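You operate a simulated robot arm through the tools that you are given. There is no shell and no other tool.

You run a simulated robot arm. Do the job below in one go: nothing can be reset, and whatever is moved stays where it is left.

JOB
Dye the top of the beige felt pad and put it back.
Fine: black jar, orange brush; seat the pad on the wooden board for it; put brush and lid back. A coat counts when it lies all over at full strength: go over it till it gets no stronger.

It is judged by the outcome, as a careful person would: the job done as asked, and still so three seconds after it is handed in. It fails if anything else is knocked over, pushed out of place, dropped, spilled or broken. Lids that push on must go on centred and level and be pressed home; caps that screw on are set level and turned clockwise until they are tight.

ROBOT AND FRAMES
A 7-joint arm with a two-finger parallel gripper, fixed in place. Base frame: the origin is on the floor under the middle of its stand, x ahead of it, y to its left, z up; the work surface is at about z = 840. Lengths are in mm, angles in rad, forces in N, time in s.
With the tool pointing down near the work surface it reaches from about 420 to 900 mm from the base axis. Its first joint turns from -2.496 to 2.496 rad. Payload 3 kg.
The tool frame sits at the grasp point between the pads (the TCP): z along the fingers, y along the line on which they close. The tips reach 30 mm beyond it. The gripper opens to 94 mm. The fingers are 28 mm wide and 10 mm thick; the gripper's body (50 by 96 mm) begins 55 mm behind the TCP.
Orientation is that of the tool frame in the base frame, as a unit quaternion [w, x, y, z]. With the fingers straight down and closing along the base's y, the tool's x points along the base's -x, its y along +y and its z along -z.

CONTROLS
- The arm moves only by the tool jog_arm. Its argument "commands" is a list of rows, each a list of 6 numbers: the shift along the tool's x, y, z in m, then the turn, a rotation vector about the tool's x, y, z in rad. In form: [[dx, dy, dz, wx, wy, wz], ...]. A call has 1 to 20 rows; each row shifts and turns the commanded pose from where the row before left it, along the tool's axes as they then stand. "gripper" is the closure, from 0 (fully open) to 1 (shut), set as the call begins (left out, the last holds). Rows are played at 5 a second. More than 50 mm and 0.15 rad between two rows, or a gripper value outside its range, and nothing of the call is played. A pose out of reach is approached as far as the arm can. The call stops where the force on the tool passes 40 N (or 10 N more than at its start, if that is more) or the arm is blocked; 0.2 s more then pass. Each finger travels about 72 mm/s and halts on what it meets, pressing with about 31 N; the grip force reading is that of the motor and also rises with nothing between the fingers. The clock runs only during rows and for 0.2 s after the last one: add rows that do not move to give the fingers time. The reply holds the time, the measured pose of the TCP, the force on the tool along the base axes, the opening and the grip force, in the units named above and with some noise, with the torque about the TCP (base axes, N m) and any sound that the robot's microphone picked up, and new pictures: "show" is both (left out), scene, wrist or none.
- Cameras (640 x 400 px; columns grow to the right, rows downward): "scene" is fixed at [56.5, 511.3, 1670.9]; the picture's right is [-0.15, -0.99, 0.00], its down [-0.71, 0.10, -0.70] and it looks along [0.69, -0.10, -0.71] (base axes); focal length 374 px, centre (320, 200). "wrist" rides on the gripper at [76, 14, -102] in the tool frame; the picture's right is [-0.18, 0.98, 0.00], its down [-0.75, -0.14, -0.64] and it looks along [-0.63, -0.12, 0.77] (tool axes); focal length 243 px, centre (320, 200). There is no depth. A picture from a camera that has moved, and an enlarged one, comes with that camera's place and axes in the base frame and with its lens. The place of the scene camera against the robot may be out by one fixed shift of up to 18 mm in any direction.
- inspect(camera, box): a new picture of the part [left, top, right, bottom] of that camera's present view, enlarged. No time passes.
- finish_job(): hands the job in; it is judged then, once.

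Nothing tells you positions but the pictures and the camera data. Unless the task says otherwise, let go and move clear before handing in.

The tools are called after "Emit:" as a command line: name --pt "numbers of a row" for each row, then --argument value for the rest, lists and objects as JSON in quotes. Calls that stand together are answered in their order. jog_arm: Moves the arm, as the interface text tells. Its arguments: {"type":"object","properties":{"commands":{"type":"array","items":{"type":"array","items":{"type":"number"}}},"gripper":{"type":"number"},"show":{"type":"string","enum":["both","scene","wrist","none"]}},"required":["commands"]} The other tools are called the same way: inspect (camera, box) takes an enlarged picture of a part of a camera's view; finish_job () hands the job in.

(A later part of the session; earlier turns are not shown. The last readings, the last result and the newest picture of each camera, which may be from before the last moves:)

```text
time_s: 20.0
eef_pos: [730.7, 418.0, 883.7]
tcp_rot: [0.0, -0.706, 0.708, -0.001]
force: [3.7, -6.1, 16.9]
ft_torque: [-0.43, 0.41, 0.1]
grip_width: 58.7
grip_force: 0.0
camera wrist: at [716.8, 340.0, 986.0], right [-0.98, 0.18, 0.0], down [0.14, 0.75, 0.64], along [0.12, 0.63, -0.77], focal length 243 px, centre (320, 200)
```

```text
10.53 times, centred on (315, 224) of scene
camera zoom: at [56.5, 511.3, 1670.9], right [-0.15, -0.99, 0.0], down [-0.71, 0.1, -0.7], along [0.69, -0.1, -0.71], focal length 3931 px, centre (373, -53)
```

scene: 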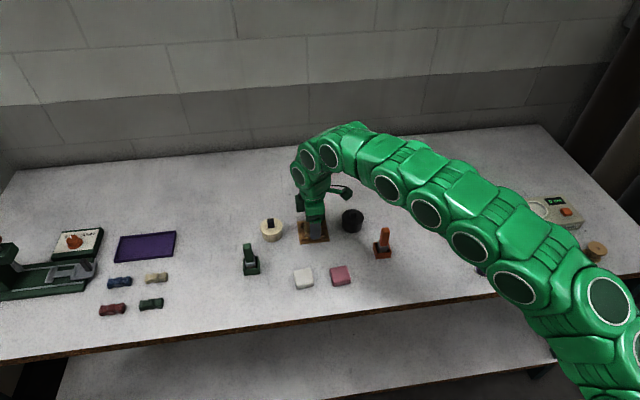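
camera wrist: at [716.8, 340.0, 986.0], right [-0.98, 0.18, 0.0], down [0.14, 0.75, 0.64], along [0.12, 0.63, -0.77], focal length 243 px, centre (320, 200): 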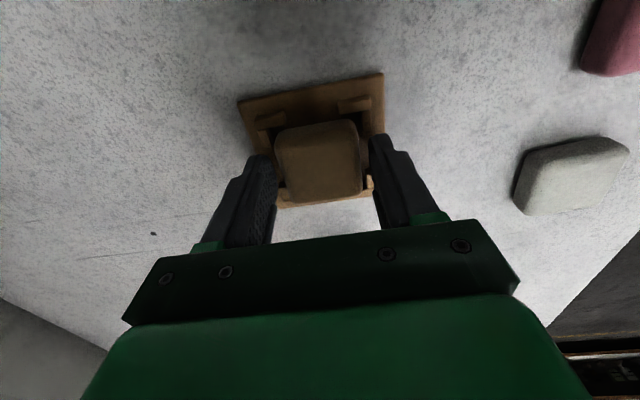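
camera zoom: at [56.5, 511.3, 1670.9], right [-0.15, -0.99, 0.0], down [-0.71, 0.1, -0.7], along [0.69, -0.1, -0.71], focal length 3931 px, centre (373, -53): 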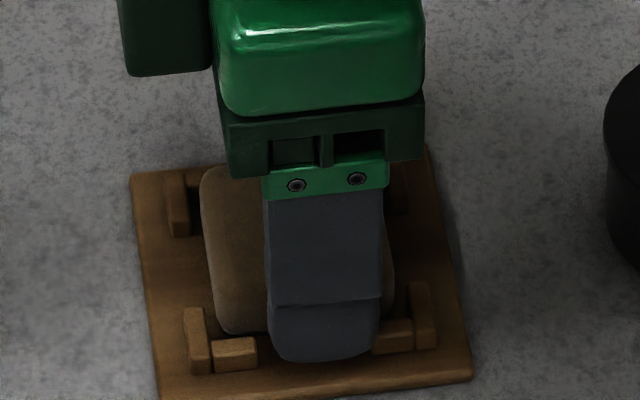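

The force stays around 17 N after opening, so a fingertip is probably resting on a stop. I'll lift straight up.

Emit:
jog_arm --pt "0 0 -0.004 0 0 0" --pt "0 0 0 0 0 0" --gripper 0.35 --show "none"

Emit:
jog_arm --pt "0 0 -0.02 0 0 0" --pt "0 0 -0.04 0 0 0" --pt "0 0 0 0 0 0" --gripper 0.2 --show "both"

Emit:
inspect --camera "wrist" --box '[230, 40, 400, 146]'

Emit:
inspect --camera "scene" --box '[285, 205, 345, 243]'

```text
time_s: 20.6
eef_pos: [729.9, 418.9, 885.8]
tcp_rot: [-0.001, 0.707, -0.707, 0.0]
force: [0.2, -0.2, 0.0]
ft_torque: [0.03, 0.0, 0.0]
grip_width: 61.1
grip_force: 0.0
```

```text
time_s: 21.4
eef_pos: [730.8, 416.9, 946.7]
tcp_rot: [0.0, -0.707, 0.707, -0.001]
force: [0.2, 0.0, 1.1]
ft_torque: [0.01, 0.0, 0.0]
grip_width: 75.0
grip_force: 0.1
camera wrist: at [717.1, 338.9, 1049.6], right [-0.98, 0.18, 0.0], down [0.14, 0.75, 0.64], along [0.12, 0.63, -0.77], focal length 243 px, centre (320, 200)
```

scene: 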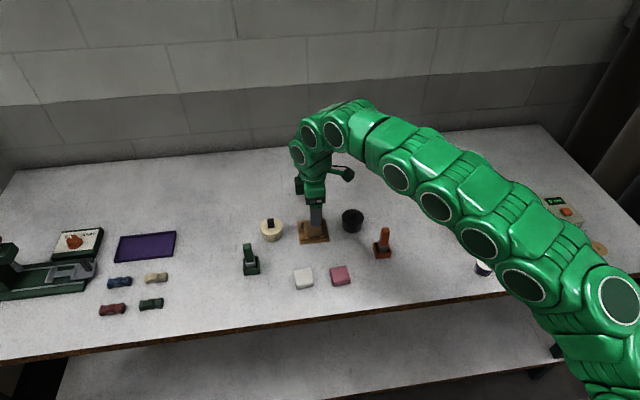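
wrist: 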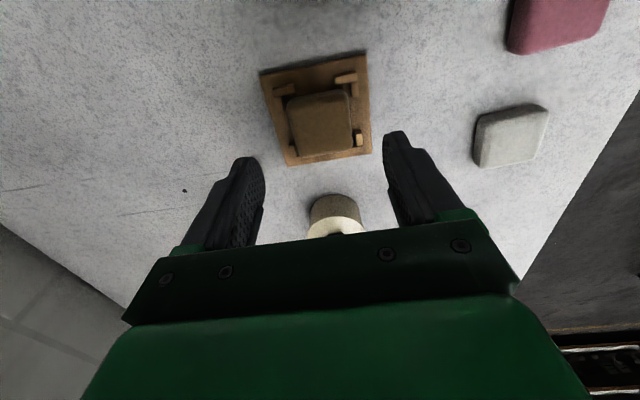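

```text
3.76 times, centred on (315, 93) of wrist
camera zoom: at [717.1, 338.9, 1049.6], right [-0.98, 0.18, 0.0], down [0.14, 0.75, 0.64], along [0.12, 0.63, -0.77], focal length 913 px, centre (339, 603)
```

zoom: 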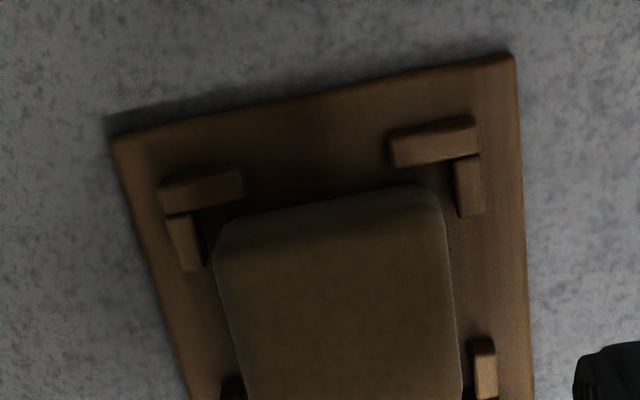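

```text
10.53 times, centred on (315, 224) of scene
camera zoom: at [56.5, 511.3, 1670.9], right [-0.15, -0.99, 0.0], down [-0.71, 0.1, -0.7], along [0.69, -0.1, -0.71], focal length 3931 px, centre (373, -53)
```

zoom: 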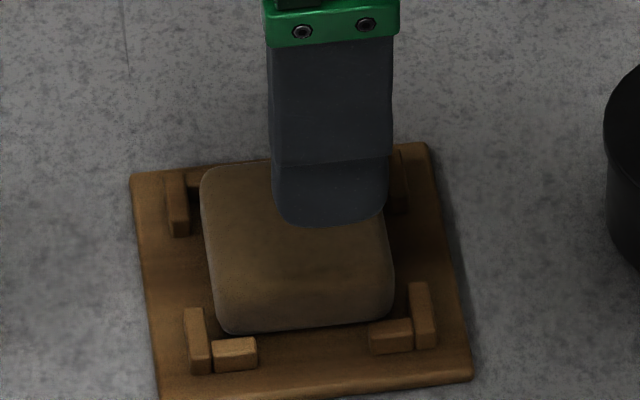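

The pad lies flat inside all four stops. Next is the black jar's lid, so I'll move above its knob and look.

Emit:
jog_arm --pt "0.0377 -0.0021 -0.01 0 0 0" --pt "0.0377 -0.0021 0 0 0 0" --pt "0.0377 -0.0021 0 0 0 0" --pt "0 0 0 0 0 0" --pt "0 0 0 0 0 0" --gripper 0.4 --show "both"

Emit:
inspect --camera "wrist" --box '[230, 70, 410, 182]'

```text
time_s: 22.6
eef_pos: [738.1, 305.6, 956.2]
tcp_rot: [0.0, 0.707, -0.707, 0.0]
force: [1.1, -0.8, 0.3]
ft_torque: [0.0, 0.01, 0.02]
grip_width: 56.5
grip_force: 0.0
camera wrist: at [724.0, 227.4, 1059.5], right [-0.98, 0.18, 0.0], down [0.14, 0.75, 0.64], along [0.12, 0.63, -0.77], focal length 243 px, centre (320, 200)
```

scene: 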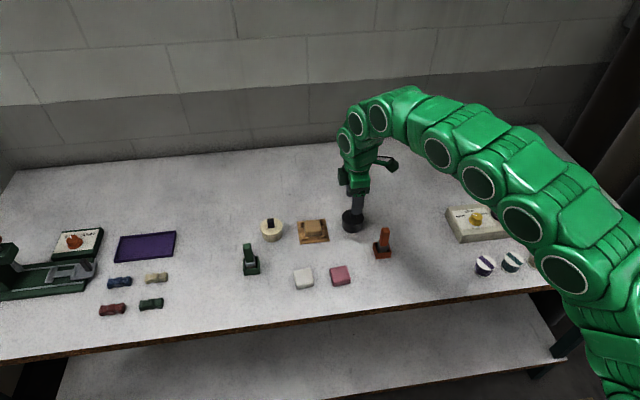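
wrist: 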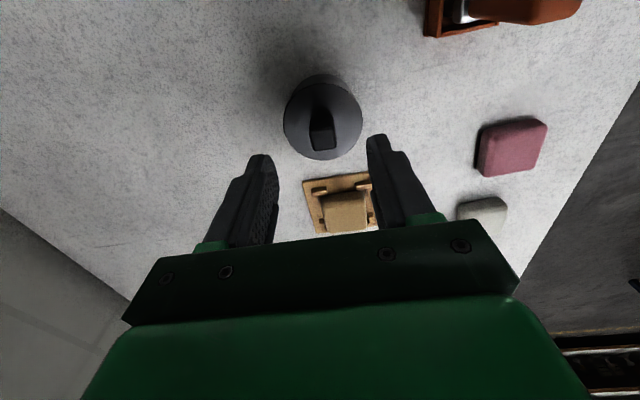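

```text
3.56 times, centred on (320, 126) of wrist
camera zoom: at [724.0, 227.4, 1059.5], right [-0.98, 0.18, 0.0], down [0.14, 0.75, 0.64], along [0.12, 0.63, -0.77], focal length 863 px, centre (320, 463)
```

zoom: 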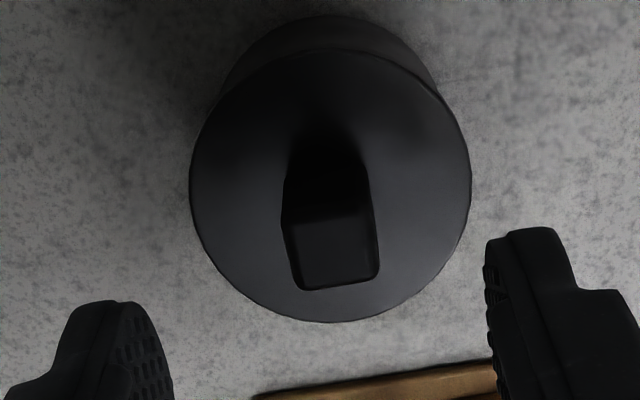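

The knob is centred at about (735.7, 304.3), with its top near z 901 and the lid surface near 878. I'll align, lower and grip it.

Emit:
jog_arm --pt "0.0015 0.002 0.02 0 0 0" --pt "0 0 0.015 0 0 0" --pt "0 0 0.008 0 0 0" --pt "0 0 0 0 0 0" --gripper 0.4 --show "wrist"

Emit:
inspect --camera "scene" --box '[320, 190, 384, 230]'

```text
time_s: 23.6
eef_pos: [733.5, 304.8, 913.8]
tcp_rot: [0.0, -0.707, 0.707, 0.0]
force: [0.5, 0.5, 0.1]
ft_torque: [0.04, -0.01, 0.0]
grip_width: 56.6
grip_force: 0.1
camera wrist: at [720.9, 226.6, 1016.4], right [-0.98, 0.18, 0.0], down [0.14, 0.75, 0.64], along [0.12, 0.63, -0.77], focal length 243 px, centre (320, 200)
```

wrist: 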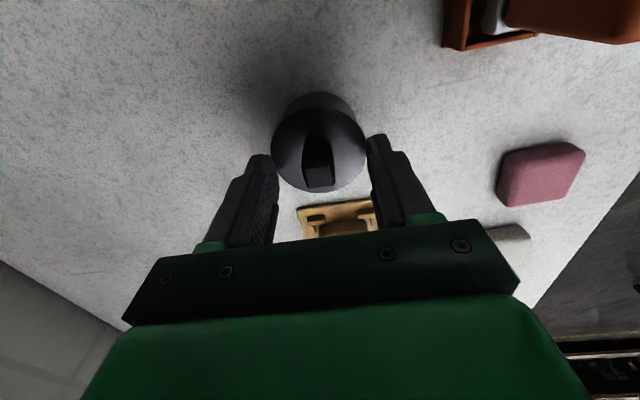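

```text
10.00 times, centred on (352, 210) of scene
camera zoom: at [56.5, 511.3, 1670.9], right [-0.15, -0.99, 0.0], down [-0.71, 0.1, -0.7], along [0.69, -0.1, -0.71], focal length 3735 px, centre (0, 100)
```

zoom: 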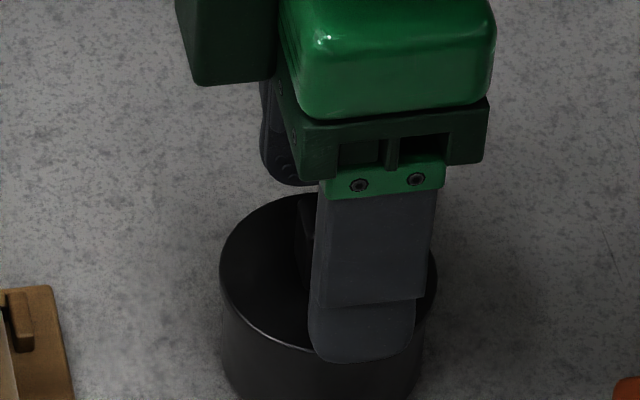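

Emit:
inspect --camera "wrist" --box '[230, 90, 410, 202]'

Emit:
jog_arm --pt "0 0 0 0 0 0" --gripper 0.65 --show "wrist"

Emit:
inspect --camera "wrist" --box '[230, 90, 410, 202]'

```text
3.56 times, centred on (320, 146) of wrist
camera zoom: at [720.9, 226.6, 1016.4], right [-0.98, 0.18, 0.0], down [0.14, 0.75, 0.64], along [0.12, 0.63, -0.77], focal length 863 px, centre (320, 392)
```

zoom: 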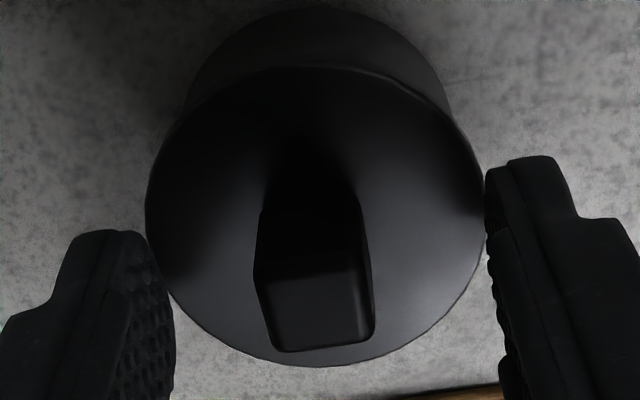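

```text
time_s: 24.0
eef_pos: [733.7, 305.3, 912.7]
tcp_rot: [0.001, -0.707, 0.707, 0.0]
force: [0.2, -0.8, 0.2]
ft_torque: [-0.03, -0.01, -0.01]
grip_width: 32.9
grip_force: 0.0
camera wrist: at [720.9, 226.6, 1016.4], right [-0.98, 0.18, 0.0], down [0.14, 0.75, 0.64], along [0.12, 0.63, -0.77], focal length 243 px, centre (320, 200)
```

wrist: 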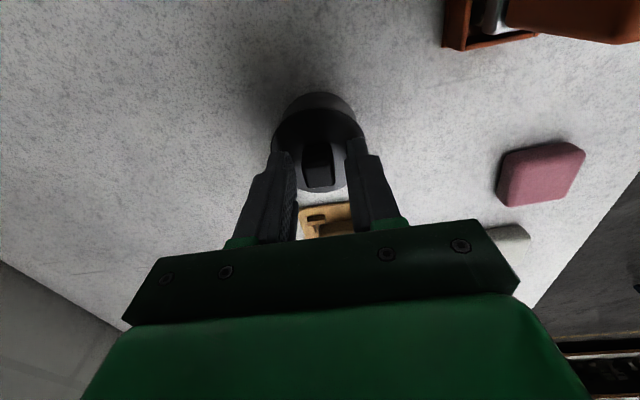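

```text
3.56 times, centred on (320, 146) of wrist
camera zoom: at [720.9, 226.6, 1016.4], right [-0.98, 0.18, 0.0], down [0.14, 0.75, 0.64], along [0.12, 0.63, -0.77], focal length 863 px, centre (320, 392)
```

zoom: 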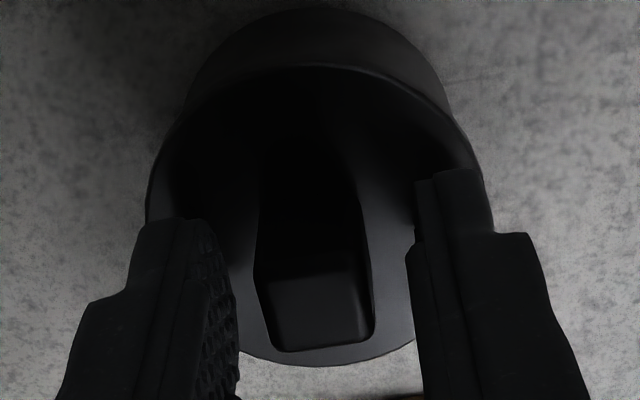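

The knob sits about 1 mm towards +x of the finger centre. I'll correct that and close on it.

Emit:
jog_arm --pt "0 -0.0011 0 0 0 0" --pt "0 0 0 0 0 0" --gripper 0.65 --show "none"

Emit:
jog_arm --pt "0 0 0 0 0 0" --pt "0 0 0 0 0 0" --pt "0 0 0 0 0 0" --gripper 1 --show "wrist"

```text
time_s: 24.6
eef_pos: [736.9, 304.2, 913.1]
tcp_rot: [0.0, -0.707, 0.707, 0.0]
force: [-0.6, 0.6, 0.0]
ft_torque: [-0.02, -0.03, -0.03]
grip_width: 32.9
grip_force: 0.1
```

```text
time_s: 25.4
eef_pos: [735.1, 303.9, 913.3]
tcp_rot: [0.0, -0.707, 0.707, 0.001]
force: [-1.0, -0.1, 0.5]
ft_torque: [-0.01, -0.02, 0.0]
grip_width: 17.0
grip_force: 31.1
heard: snap
camera wrist: at [722.0, 226.4, 1016.3], right [-0.98, 0.18, 0.0], down [0.14, 0.75, 0.64], along [0.12, 0.63, -0.77], focal length 243 px, centre (320, 200)
```

wrist: 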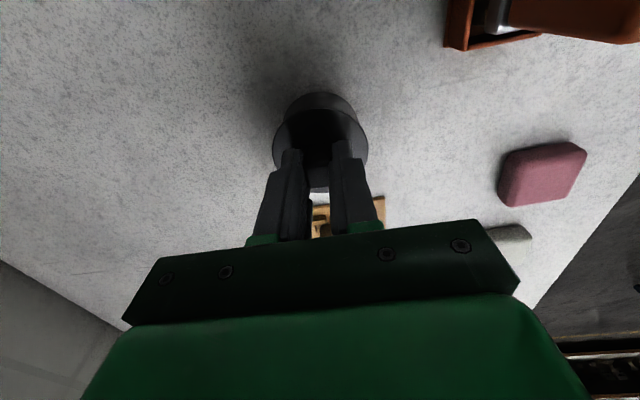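

The microphone heard a snap as the fingers closed on the knob. I'll look before moving.

Emit:
inspect --camera "wrist" --box '[230, 80, 410, 192]'

Emit:
inspect --camera "scene" --box '[320, 190, 384, 240]'

```text
3.56 times, centred on (320, 136) of wrist
camera zoom: at [722.0, 226.4, 1016.3], right [-0.98, 0.18, 0.0], down [0.14, 0.75, 0.64], along [0.12, 0.63, -0.77], focal length 863 px, centre (320, 428)
```

zoom: 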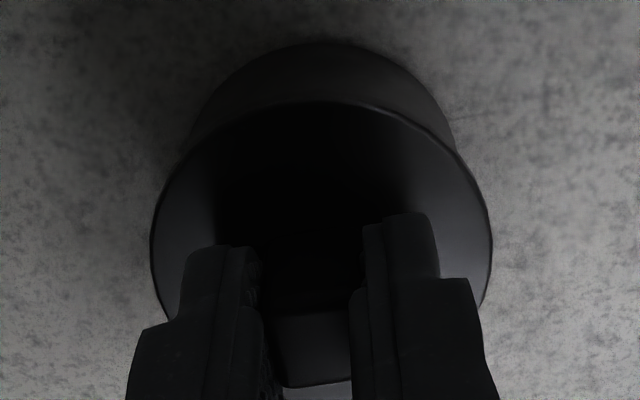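

```text
8.00 times, centred on (352, 215) of scene
camera zoom: at [56.5, 511.3, 1670.9], right [-0.15, -0.99, 0.0], down [-0.71, 0.1, -0.7], along [0.69, -0.1, -0.71], focal length 2988 px, centre (64, 80)
```

zoom: 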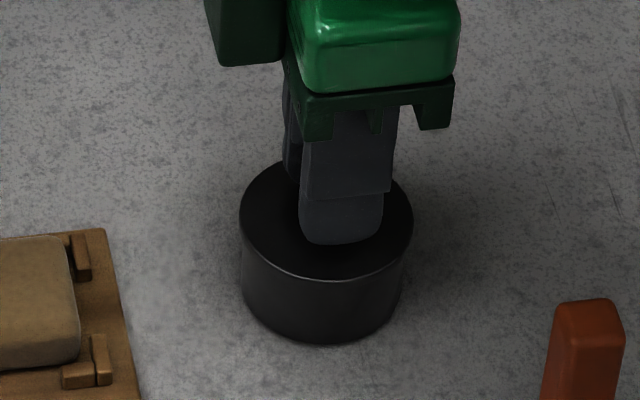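

The lid and jar look intact, so the snap was most likely the lid's catch letting go. I'll lift gently and watch the force.

Emit:
jog_arm --pt "0 0 -0.002 0 0 0" --pt "0 0 -0.003 0 0 0" --pt "0 0 0 0 0 0" --gripper 1 --show "scene"

Emit:
inspect --camera "scene" --box '[320, 190, 384, 240]'

```text
time_s: 26.2
eef_pos: [735.5, 304.5, 919.5]
tcp_rot: [0.0, -0.707, 0.708, 0.0]
force: [-0.4, 0.4, 0.0]
ft_torque: [0.04, 0.01, -0.01]
grip_width: 16.8
grip_force: 31.1
```

scene: 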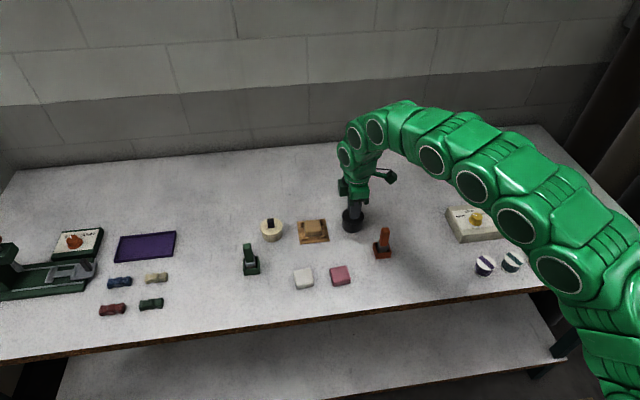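

```text
8.00 times, centred on (352, 215) of scene
camera zoom: at [56.5, 511.3, 1670.9], right [-0.15, -0.99, 0.0], down [-0.71, 0.1, -0.7], along [0.69, -0.1, -0.71], focal length 2988 px, centre (64, 80)
```

zoom: 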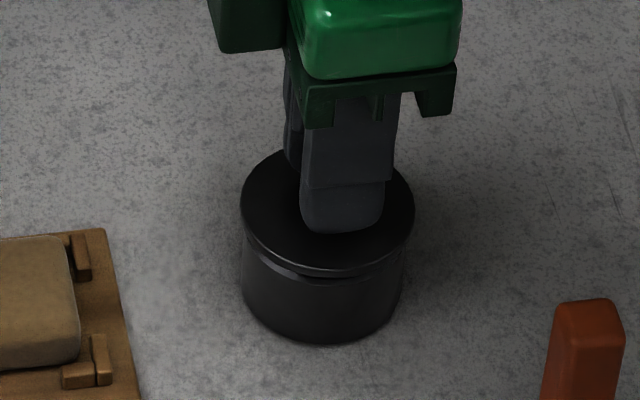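

The lid lifts off freely, so it's a push-on type. I'll set it down on clear table near (735, 190).

Emit:
jog_arm --pt "0 0 -0.02 0 0 0" --pt "0 0 -0.03 0 0 0" --pt "0 0 0 0 0 0" --pt "0.028 0 0 0 0 0" --pt "0.028 0 0 0 0 0" --pt "0.028 0 0 0 0 0" --pt "0.028 0 0 0 0 0" --pt "0 0 0 0 0 0" --pt "0 0 0 0 0 0" --gripper 1 --show "both"

Emit:
inspect --camera "scene" --box '[320, 180, 416, 240]'

Emit:
inspect --camera "wrist" --box '[230, 80, 410, 192]'

```text
time_s: 28.2
eef_pos: [734.0, 192.0, 967.8]
tcp_rot: [0.0, 0.707, -0.707, 0.0]
force: [0.3, -1.0, -0.1]
ft_torque: [-0.04, -0.04, 0.02]
grip_width: 16.6
grip_force: 31.0
camera wrist: at [720.6, 114.2, 1071.2], right [-0.98, 0.18, 0.0], down [0.14, 0.75, 0.64], along [0.12, 0.63, -0.77], focal length 243 px, centre (320, 200)
```

scene: 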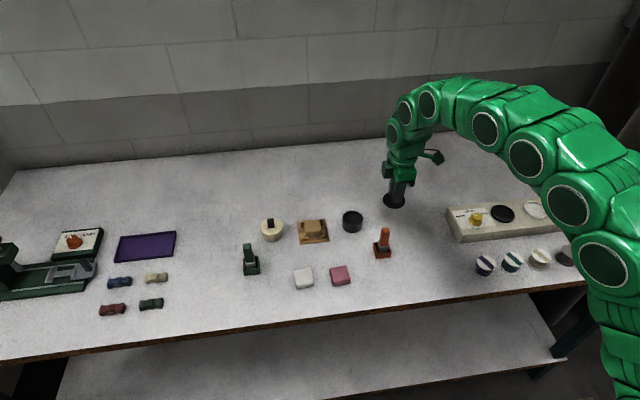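
wrist: 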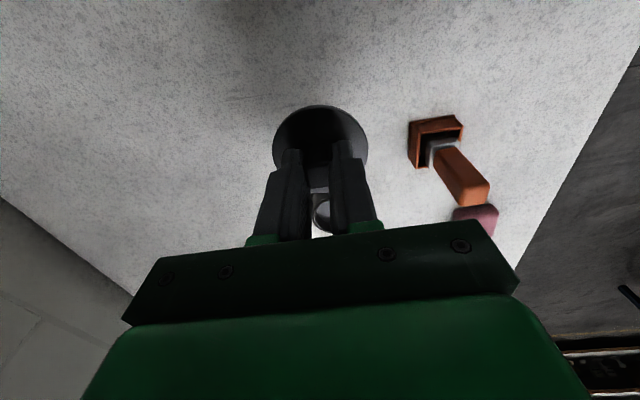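

```text
6.67 times, centred on (368, 210) of scene
camera zoom: at [56.5, 511.3, 1670.9], right [-0.15, -0.99, 0.0], down [-0.71, 0.1, -0.7], along [0.69, -0.1, -0.71], focal length 2490 px, centre (0, 133)
```

zoom: 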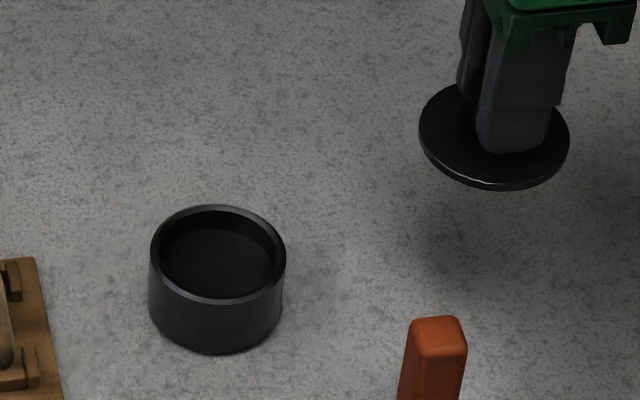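

```text
3.56 times, centred on (320, 136) of wrist
camera zoom: at [720.6, 114.2, 1071.2], right [-0.98, 0.18, 0.0], down [0.14, 0.75, 0.64], along [0.12, 0.63, -0.77], focal length 863 px, centre (320, 428)
```

zoom: 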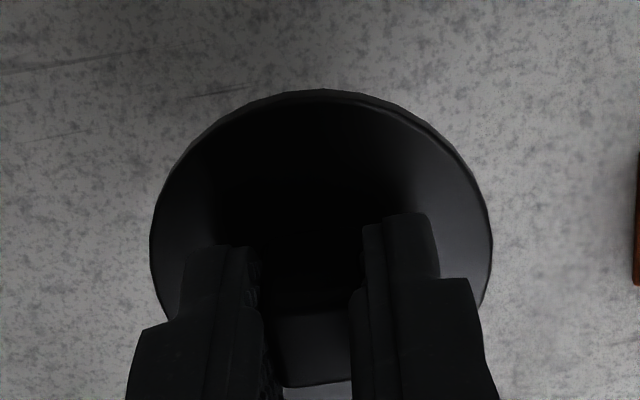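

The jar is open with dye inside, and the lid is a thin disc in the grip. I'll lower it to the table carefully.

Emit:
jog_arm --pt "0 0 0.03 0 0 0" --pt "0 0 0.03 0 0 0" --pt "0 0 0.014 0 0 0" --pt "0 0 0 0 0 0" --gripper 1 --show "none"

Emit:
jog_arm --pt "0 0 0.003 0 0 0" --pt "0 0 0.001 0 0 0" --pt "0 0 0 0 0 0" --gripper 1 --show "scene"

Emit:
inspect --camera "scene" --box '[350, 170, 446, 230]'

```text
time_s: 29.2
eef_pos: [734.7, 192.1, 894.5]
tcp_rot: [0.0, -0.707, 0.707, 0.0]
force: [1.0, -0.1, -0.3]
ft_torque: [-0.03, -0.04, 0.03]
grip_width: 16.4
grip_force: 31.4
```

```text
time_s: 30.0
eef_pos: [734.5, 192.0, 889.7]
tcp_rot: [0.001, -0.707, 0.707, 0.0]
force: [0.7, -0.4, -0.2]
ft_torque: [-0.05, -0.01, -0.02]
grip_width: 16.8
grip_force: 31.7
```

scene: 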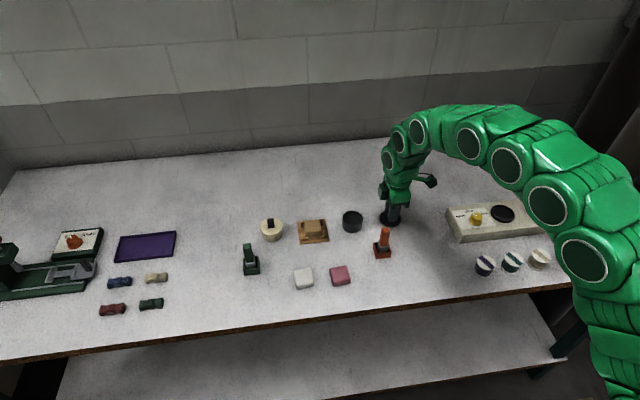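

```text
6.67 times, centred on (398, 200) of scene
camera zoom: at [56.5, 511.3, 1670.9], right [-0.15, -0.99, 0.0], down [-0.71, 0.1, -0.7], along [0.69, -0.1, -0.71], focal length 2490 px, centre (-200, 200)
```

zoom: 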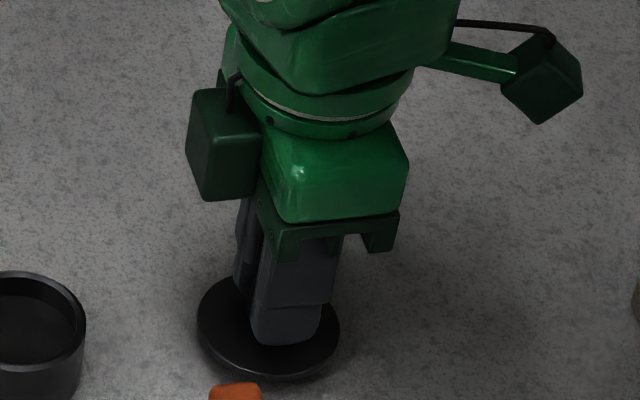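

Emit:
jog_arm --pt "0 0 0.0015 0 0 0" --pt "0 0 0 0 0 0" --gripper 1 --show "none"

Emit:
jog_arm --pt "0 0 0.0015 0 0 0" --pt "0 0 0 0 0 0" --gripper 1 --show "none"

Emit:
jog_arm --pt "0 0 0.0015 0 0 0" --pt "0 0 0 0 0 0" --gripper 1 --show "none"

```text
time_s: 30.6
eef_pos: [734.3, 192.4, 887.2]
tcp_rot: [0.0, -0.707, 0.707, 0.0]
force: [-0.3, -0.3, -0.9]
ft_torque: [0.02, 0.01, -0.03]
grip_width: 16.8
grip_force: 31.5
```

```text
time_s: 31.2
eef_pos: [734.2, 190.4, 886.2]
tcp_rot: [0.0, 0.707, -0.707, -0.001]
force: [-0.3, 0.5, 0.0]
ft_torque: [0.0, 0.01, 0.04]
grip_width: 16.6
grip_force: 31.5
```

```text
time_s: 31.8
eef_pos: [734.6, 192.8, 885.3]
tcp_rot: [0.0, 0.707, -0.707, 0.0]
force: [-0.3, 2.4, -1.0]
ft_torque: [0.0, 0.0, -0.02]
grip_width: 16.4
grip_force: 30.2
```

Emit:
jog_arm --pt "0 0 0.0012 0 0 0" --pt "0 0 0 0 0 0" --gripper 1 --show "none"

Emit:
jog_arm --pt "0 0 0.0012 0 0 0" --pt "0 0 0 0 0 0" --gripper 1 --show "none"

Emit:
jog_arm --pt "0 0 0.0012 0 0 0" --pt "0 0 0 0 0 0" --gripper 1 --show "none"

```text
time_s: 32.4
eef_pos: [735.2, 191.9, 885.6]
tcp_rot: [-0.001, 0.707, -0.707, 0.0]
force: [-0.4, -0.3, -0.1]
ft_torque: [0.02, -0.01, 0.0]
grip_width: 16.6
grip_force: 31.1
```

```text
time_s: 33.0
eef_pos: [735.0, 192.0, 883.3]
tcp_rot: [0.0, -0.707, 0.707, 0.0]
force: [-1.3, -0.1, -0.4]
ft_torque: [0.01, 0.02, 0.02]
grip_width: 17.0
grip_force: 30.7
```

```text
time_s: 33.6
eef_pos: [734.5, 191.2, 882.4]
tcp_rot: [0.0, 0.708, -0.706, 0.0]
force: [-4.1, -1.3, 12.5]
ft_torque: [-0.03, 0.12, 0.02]
grip_width: 16.8
grip_force: 31.3
```

The lid is resting on the table. I'll release it and rise.

Emit:
jog_arm --pt "0 0 0 0 0 0" --pt "0 0 0 0 0 0" --gripper 0.6 --show "none"

Emit:
jog_arm --pt "0 0 -0.01 0 0 0" --pt "0 0 -0.04 0 0 0" --pt "0 0 -0.04 0 0 0" --pt "0 0 0 0 0 0" --gripper 0.5 --show "both"

Emit:
inspect --camera "scene" --box '[320, 180, 416, 240]'

Emit:
inspect --camera "wrist" --box '[230, 60, 410, 172]'

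```text
time_s: 34.2
eef_pos: [735.4, 192.1, 881.3]
tcp_rot: [0.001, -0.707, 0.707, -0.001]
force: [0.9, -0.8, -0.6]
ft_torque: [-0.01, 0.02, -0.03]
grip_width: 37.6
grip_force: 0.1
```

```text
time_s: 35.2
eef_pos: [735.7, 193.5, 973.0]
tcp_rot: [0.0, -0.707, 0.708, 0.0]
force: [0.5, 0.6, 0.3]
ft_torque: [-0.03, 0.0, 0.0]
grip_width: 47.0
grip_force: 0.1
camera wrist: at [722.6, 115.2, 1076.5], right [-0.98, 0.18, 0.0], down [0.14, 0.75, 0.64], along [0.12, 0.63, -0.77], focal length 243 px, centre (320, 200)
```

scene: 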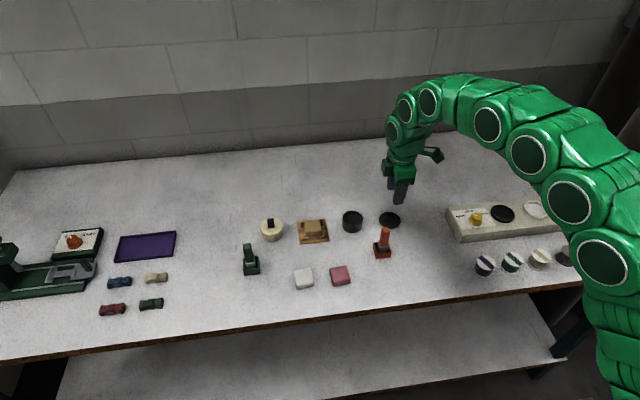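
wrist: 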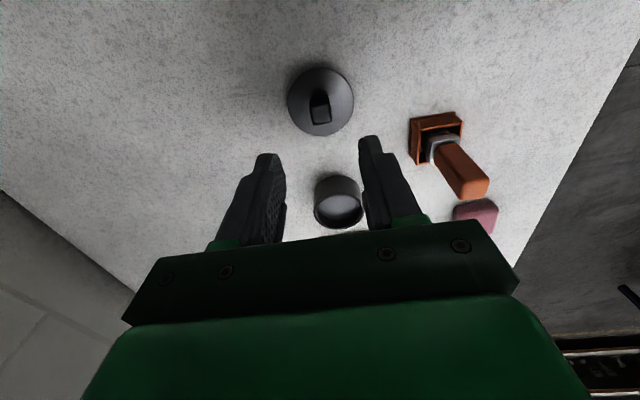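

```text
6.67 times, centred on (368, 210) of scene
camera zoom: at [56.5, 511.3, 1670.9], right [-0.15, -0.99, 0.0], down [-0.71, 0.1, -0.7], along [0.69, -0.1, -0.71], focal length 2490 px, centre (0, 133)
```

zoom: 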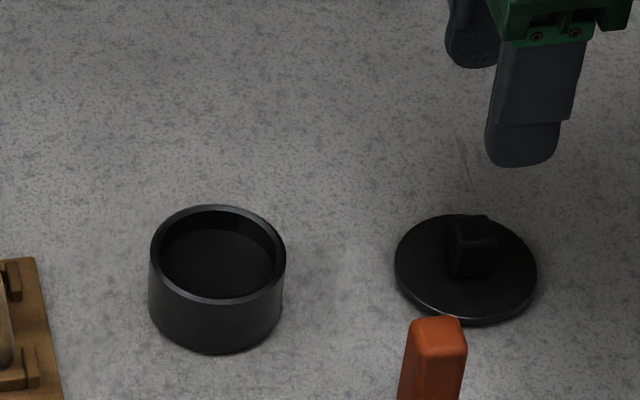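

```text
3.56 times, centred on (320, 116) of wrist
camera zoom: at [722.6, 115.2, 1076.5], right [-0.98, 0.18, 0.0], down [0.14, 0.75, 0.64], along [0.12, 0.63, -0.77], focal length 863 px, centre (320, 499)
```

zoom: 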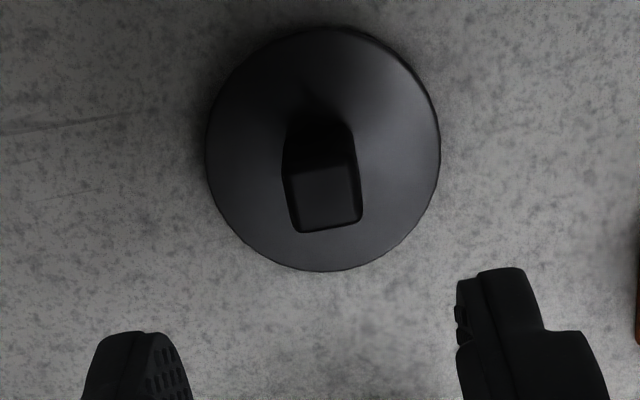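

The lid sits flat on the table. Now the orange brush: I'll move above its handle at about (632, 244).

Emit:
jog_arm --pt "-0.0167 0.0343 0 0 0 0" --pt "-0.0167 0.0343 0 0 0 0" --pt "-0.0167 0.0343 0 0 0 0" --pt "0 0 0 0 0 0" --pt "0 0 0 0 0 0" --gripper 0.4 --show "both"

Emit:
inspect --camera "wrist" --box '[230, 80, 410, 192]'

Emit:
inspect --camera "scene" --box '[340, 200, 420, 250]'

```text
time_s: 36.4
eef_pos: [633.2, 242.0, 970.0]
tcp_rot: [0.0, -0.707, 0.707, 0.0]
force: [-0.1, 0.0, 0.3]
ft_torque: [-0.03, -0.02, -0.01]
grip_width: 56.6
grip_force: 0.0
camera wrist: at [619.5, 164.2, 1073.8], right [-0.98, 0.18, 0.0], down [0.14, 0.75, 0.64], along [0.12, 0.63, -0.77], focal length 243 px, centre (320, 200)
```

scene: 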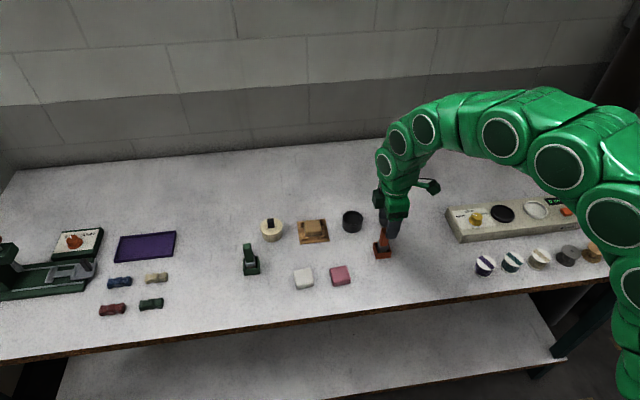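
wrist: 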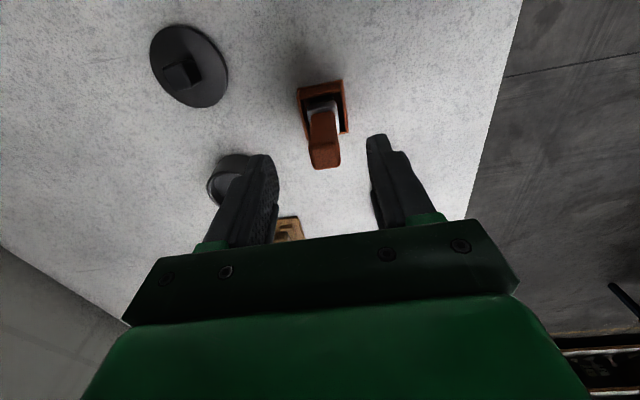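

```text
3.56 times, centred on (320, 136) of wrist
camera zoom: at [619.5, 164.2, 1073.8], right [-0.98, 0.18, 0.0], down [0.14, 0.75, 0.64], along [0.12, 0.63, -0.77], focal length 863 px, centre (320, 428)
```

zoom: 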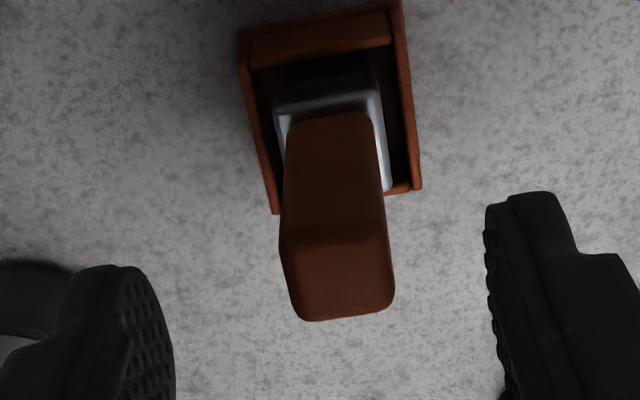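

```text
8.00 times, centred on (380, 225) of scene
camera zoom: at [56.5, 511.3, 1670.9], right [-0.15, -0.99, 0.0], down [-0.71, 0.1, -0.7], along [0.69, -0.1, -0.71], focal length 2988 px, centre (-160, 0)
```

zoom: 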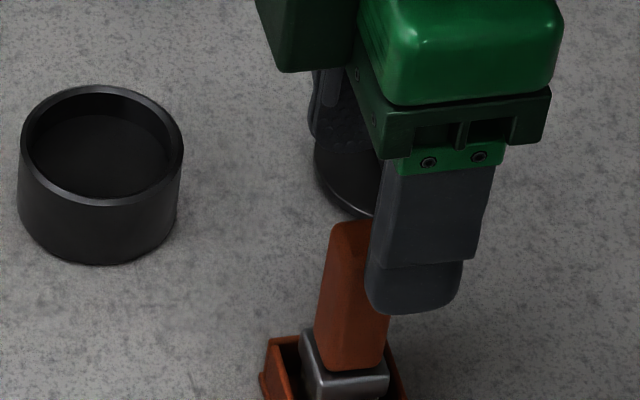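

The brush handle is centred at about (630.8, 244), top at about z 934, with the ferrule top near z 877. I'll descend to grip the handle above the ferrule.

Emit:
jog_arm --pt "-0.0017 0.0024 0.01 0 0 0" --pt "0 0 0.025 0 0 0" --pt "0 0 0.02 0 0 0" --pt "0 0 0 0 0 0" --gripper 0.4 --show "wrist"

Emit:
inspect --camera "wrist" --box '[230, 100, 410, 212]'

```text
time_s: 37.4
eef_pos: [630.1, 244.6, 915.7]
tcp_rot: [-0.001, 0.707, -0.707, 0.0]
force: [-0.7, -0.6, 0.6]
ft_torque: [0.04, -0.01, -0.02]
grip_width: 56.4
grip_force: 0.2
camera wrist: at [616.6, 166.5, 1018.9], right [-0.98, 0.18, 0.0], down [0.14, 0.75, 0.64], along [0.12, 0.63, -0.77], focal length 243 px, centre (320, 200)
```

wrist: 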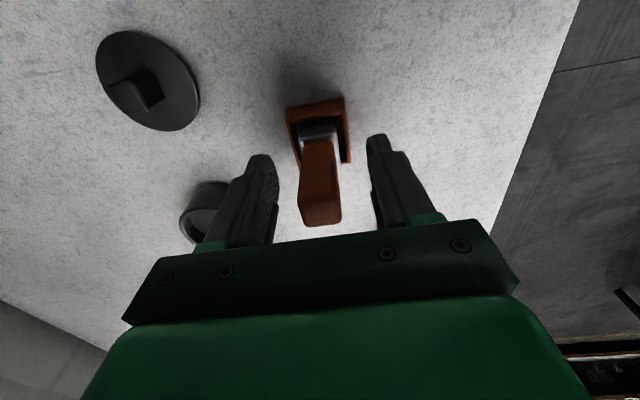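

```text
3.56 times, centred on (320, 156) of wrist
camera zoom: at [616.6, 166.5, 1018.9], right [-0.98, 0.18, 0.0], down [0.14, 0.75, 0.64], along [0.12, 0.63, -0.77], focal length 863 px, centre (320, 356)
```

zoom: 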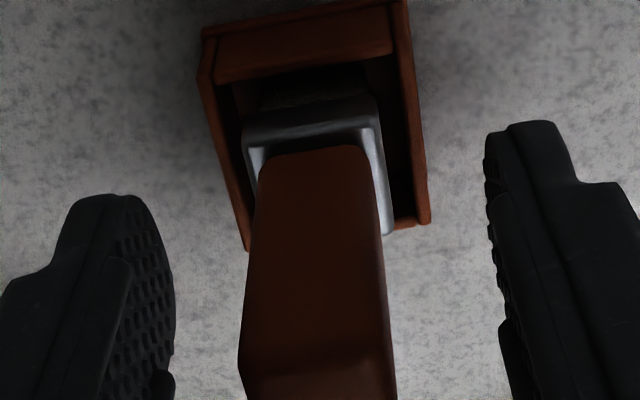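

The handle is centred between the fingers to within about a millimetre. Closing on it now.

Emit:
jog_arm --pt "0 0 0 0 0 0" --pt "0 0 0 0 0 0" --pt "0 0 0 0 0 0" --gripper 1 --show "wrist"

Emit:
inspect --camera "scene" --box '[340, 210, 420, 260]'

Emit:
inspect --camera "wrist" --box '[230, 90, 410, 202]'

```text
time_s: 38.2
eef_pos: [628.8, 245.5, 917.4]
tcp_rot: [-0.001, -0.707, 0.707, -0.001]
force: [-0.3, -0.4, 0.4]
ft_torque: [-0.03, -0.03, 0.01]
grip_width: 21.5
grip_force: 31.2
camera wrist: at [616.4, 166.4, 1019.1], right [-0.98, 0.18, 0.0], down [0.14, 0.75, 0.64], along [0.12, 0.63, -0.77], focal length 243 px, centre (320, 200)
```

wrist: 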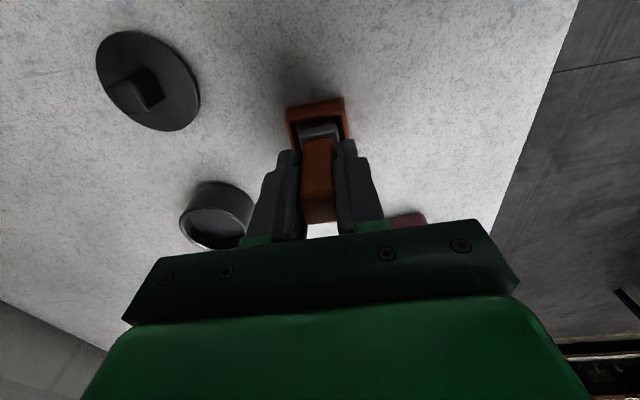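

```text
8.00 times, centred on (380, 235) of scene
camera zoom: at [56.5, 511.3, 1670.9], right [-0.15, -0.99, 0.0], down [-0.71, 0.1, -0.7], along [0.69, -0.1, -0.71], focal length 2988 px, centre (-160, -80)
```

zoom: 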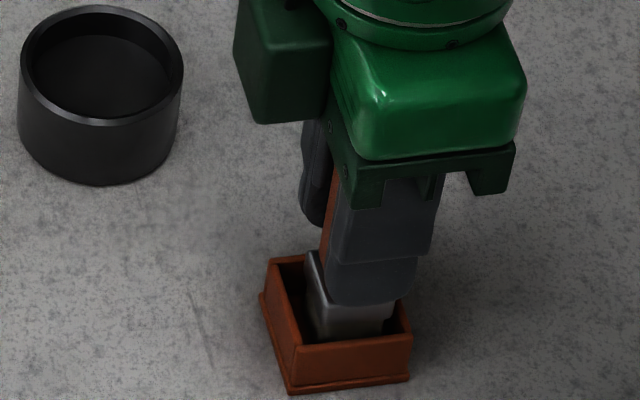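

```text
3.56 times, centred on (320, 146) of wrist
camera zoom: at [616.4, 166.4, 1019.1], right [-0.98, 0.18, 0.0], down [0.14, 0.75, 0.64], along [0.12, 0.63, -0.77], focal length 863 px, centre (320, 392)
```

zoom: 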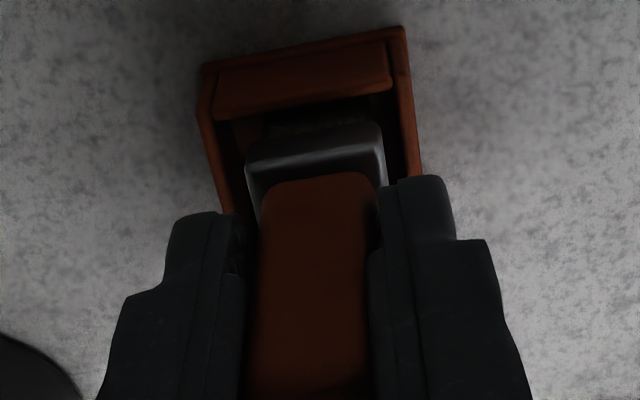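

The handle is firmly held at 21.5 mm. I'll lift the brush out of its holder and look at its length.

Emit:
jog_arm --pt "0 0 -0.005 0 0 0" --pt "0 0 -0.015 0 0 0" --pt "0 0 -0.03 0 0 0" --pt "0 0 -0.03 0 0 0" --pt "0 0 0 0 0 0" --pt "0 0 0 0 0 0" --gripper 1 --show "both"

Emit:
inspect --camera "scene" --box '[340, 200, 420, 260]'

Emit:
inspect --camera "wrist" --box '[230, 90, 410, 202]'

```text
time_s: 39.6
eef_pos: [628.9, 242.3, 997.5]
tcp_rot: [0.0, 0.707, -0.707, 0.0]
force: [-0.3, -0.1, 0.1]
ft_torque: [0.0, -0.03, 0.01]
grip_width: 21.5
grip_force: 31.0
camera wrist: at [615.7, 165.2, 1100.4], right [-0.98, 0.18, 0.0], down [0.14, 0.75, 0.64], along [0.12, 0.63, -0.77], focal length 243 px, centre (320, 200)
```

scene: 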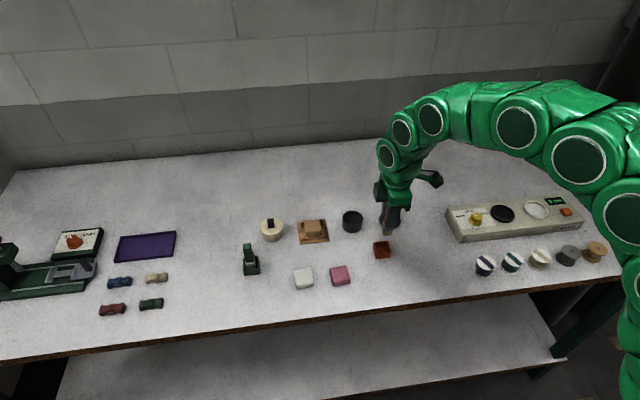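
wrist: 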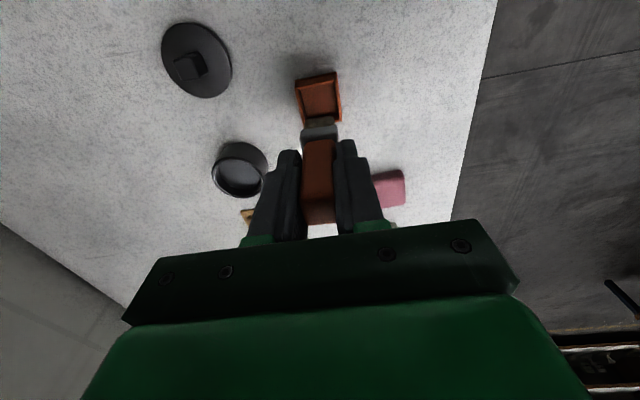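

```text
6.67 times, centred on (380, 230) of scene
camera zoom: at [56.5, 511.3, 1670.9], right [-0.15, -0.99, 0.0], down [-0.71, 0.1, -0.7], along [0.69, -0.1, -0.71], focal length 2490 px, centre (-80, 0)
```

zoom: 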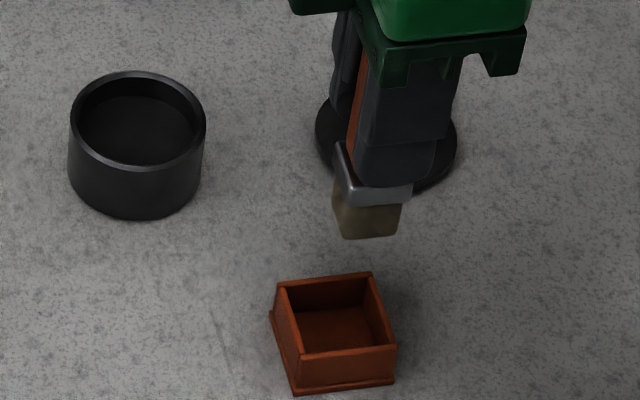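

```text
3.56 times, centred on (320, 146) of wrist
camera zoom: at [615.7, 165.2, 1100.4], right [-0.98, 0.18, 0.0], down [0.14, 0.75, 0.64], along [0.12, 0.63, -0.77], focal length 863 px, centre (320, 392)
```

zoom: 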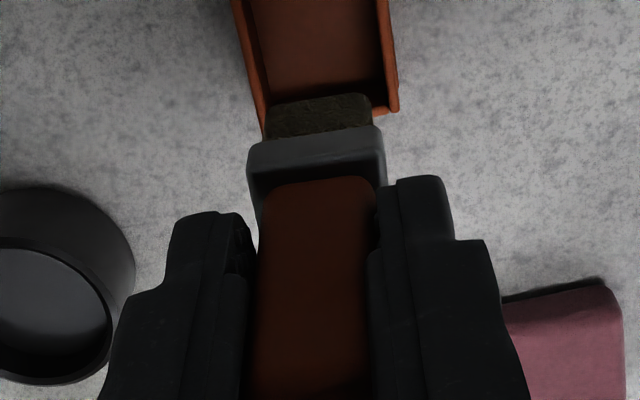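

The brush is out, with bristles about 22 mm square ending roughly 74–75 mm below the TCP. I'll carry it over the open black jar.

Emit:
jog_arm --pt "-0.0203 -0.0354 0 0 0 0" --pt "-0.0203 -0.0354 0 0 0 0" --pt "-0.0202 -0.0353 0 0 0 0" --pt "0 0 0 0 0 0" --pt "0 0 0 0 0 0" --gripper 1 --show "both"

Emit:
inspect --camera "wrist" --box '[230, 70, 410, 182]'

Emit:
inspect --camera "scene" --box '[310, 180, 390, 240]'

```text
time_s: 40.8
eef_pos: [737.8, 304.4, 997.5]
tcp_rot: [0.0, 0.707, -0.707, 0.0]
force: [-0.3, -0.4, -0.4]
ft_torque: [0.01, 0.0, 0.0]
grip_width: 21.3
grip_force: 30.7
camera wrist: at [724.6, 226.7, 1100.4], right [-0.98, 0.18, 0.0], down [0.14, 0.75, 0.64], along [0.12, 0.63, -0.77], focal length 243 px, centre (320, 200)
```

scene: 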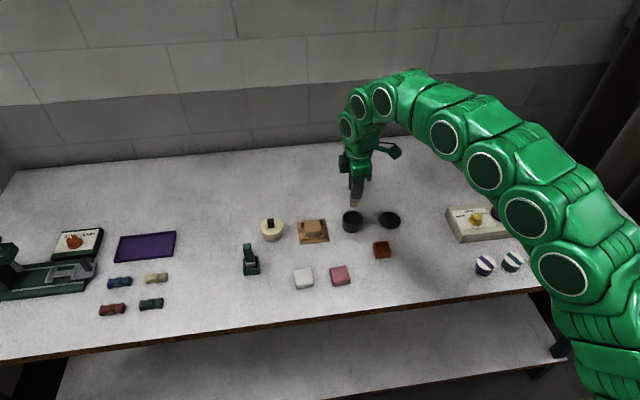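
wrist: 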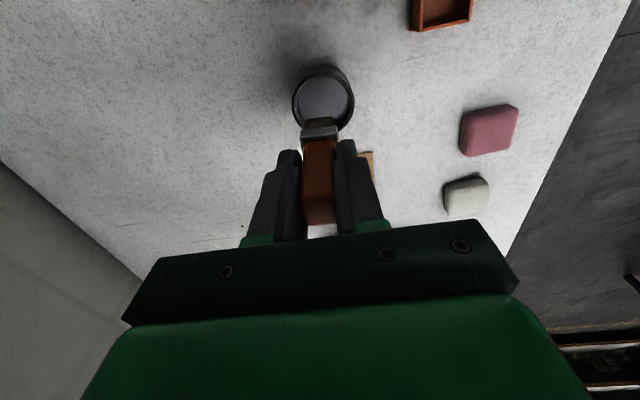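

```text
3.56 times, centred on (320, 126) of wrist
camera zoom: at [724.6, 226.7, 1100.4], right [-0.98, 0.18, 0.0], down [0.14, 0.75, 0.64], along [0.12, 0.63, -0.77], focal length 863 px, centre (320, 463)
```

zoom: 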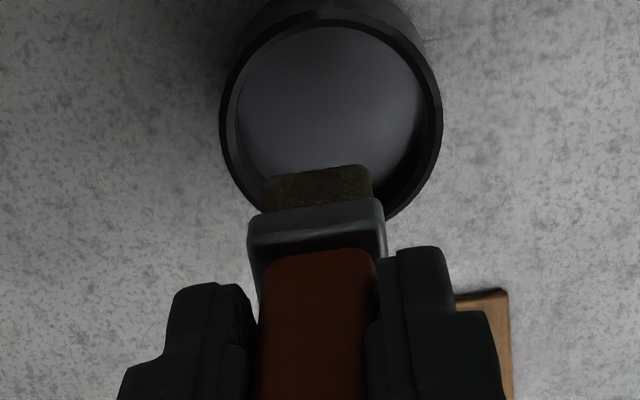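

```text
6.67 times, centred on (350, 210) of scene
camera zoom: at [56.5, 511.3, 1670.9], right [-0.15, -0.99, 0.0], down [-0.71, 0.1, -0.7], along [0.69, -0.1, -0.71], focal length 2490 px, centre (120, 133)
```

zoom: 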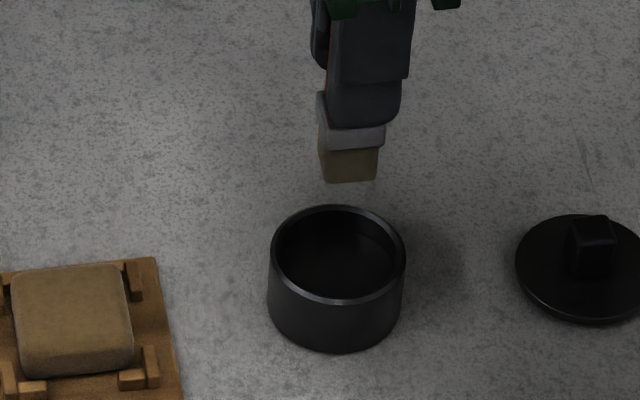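

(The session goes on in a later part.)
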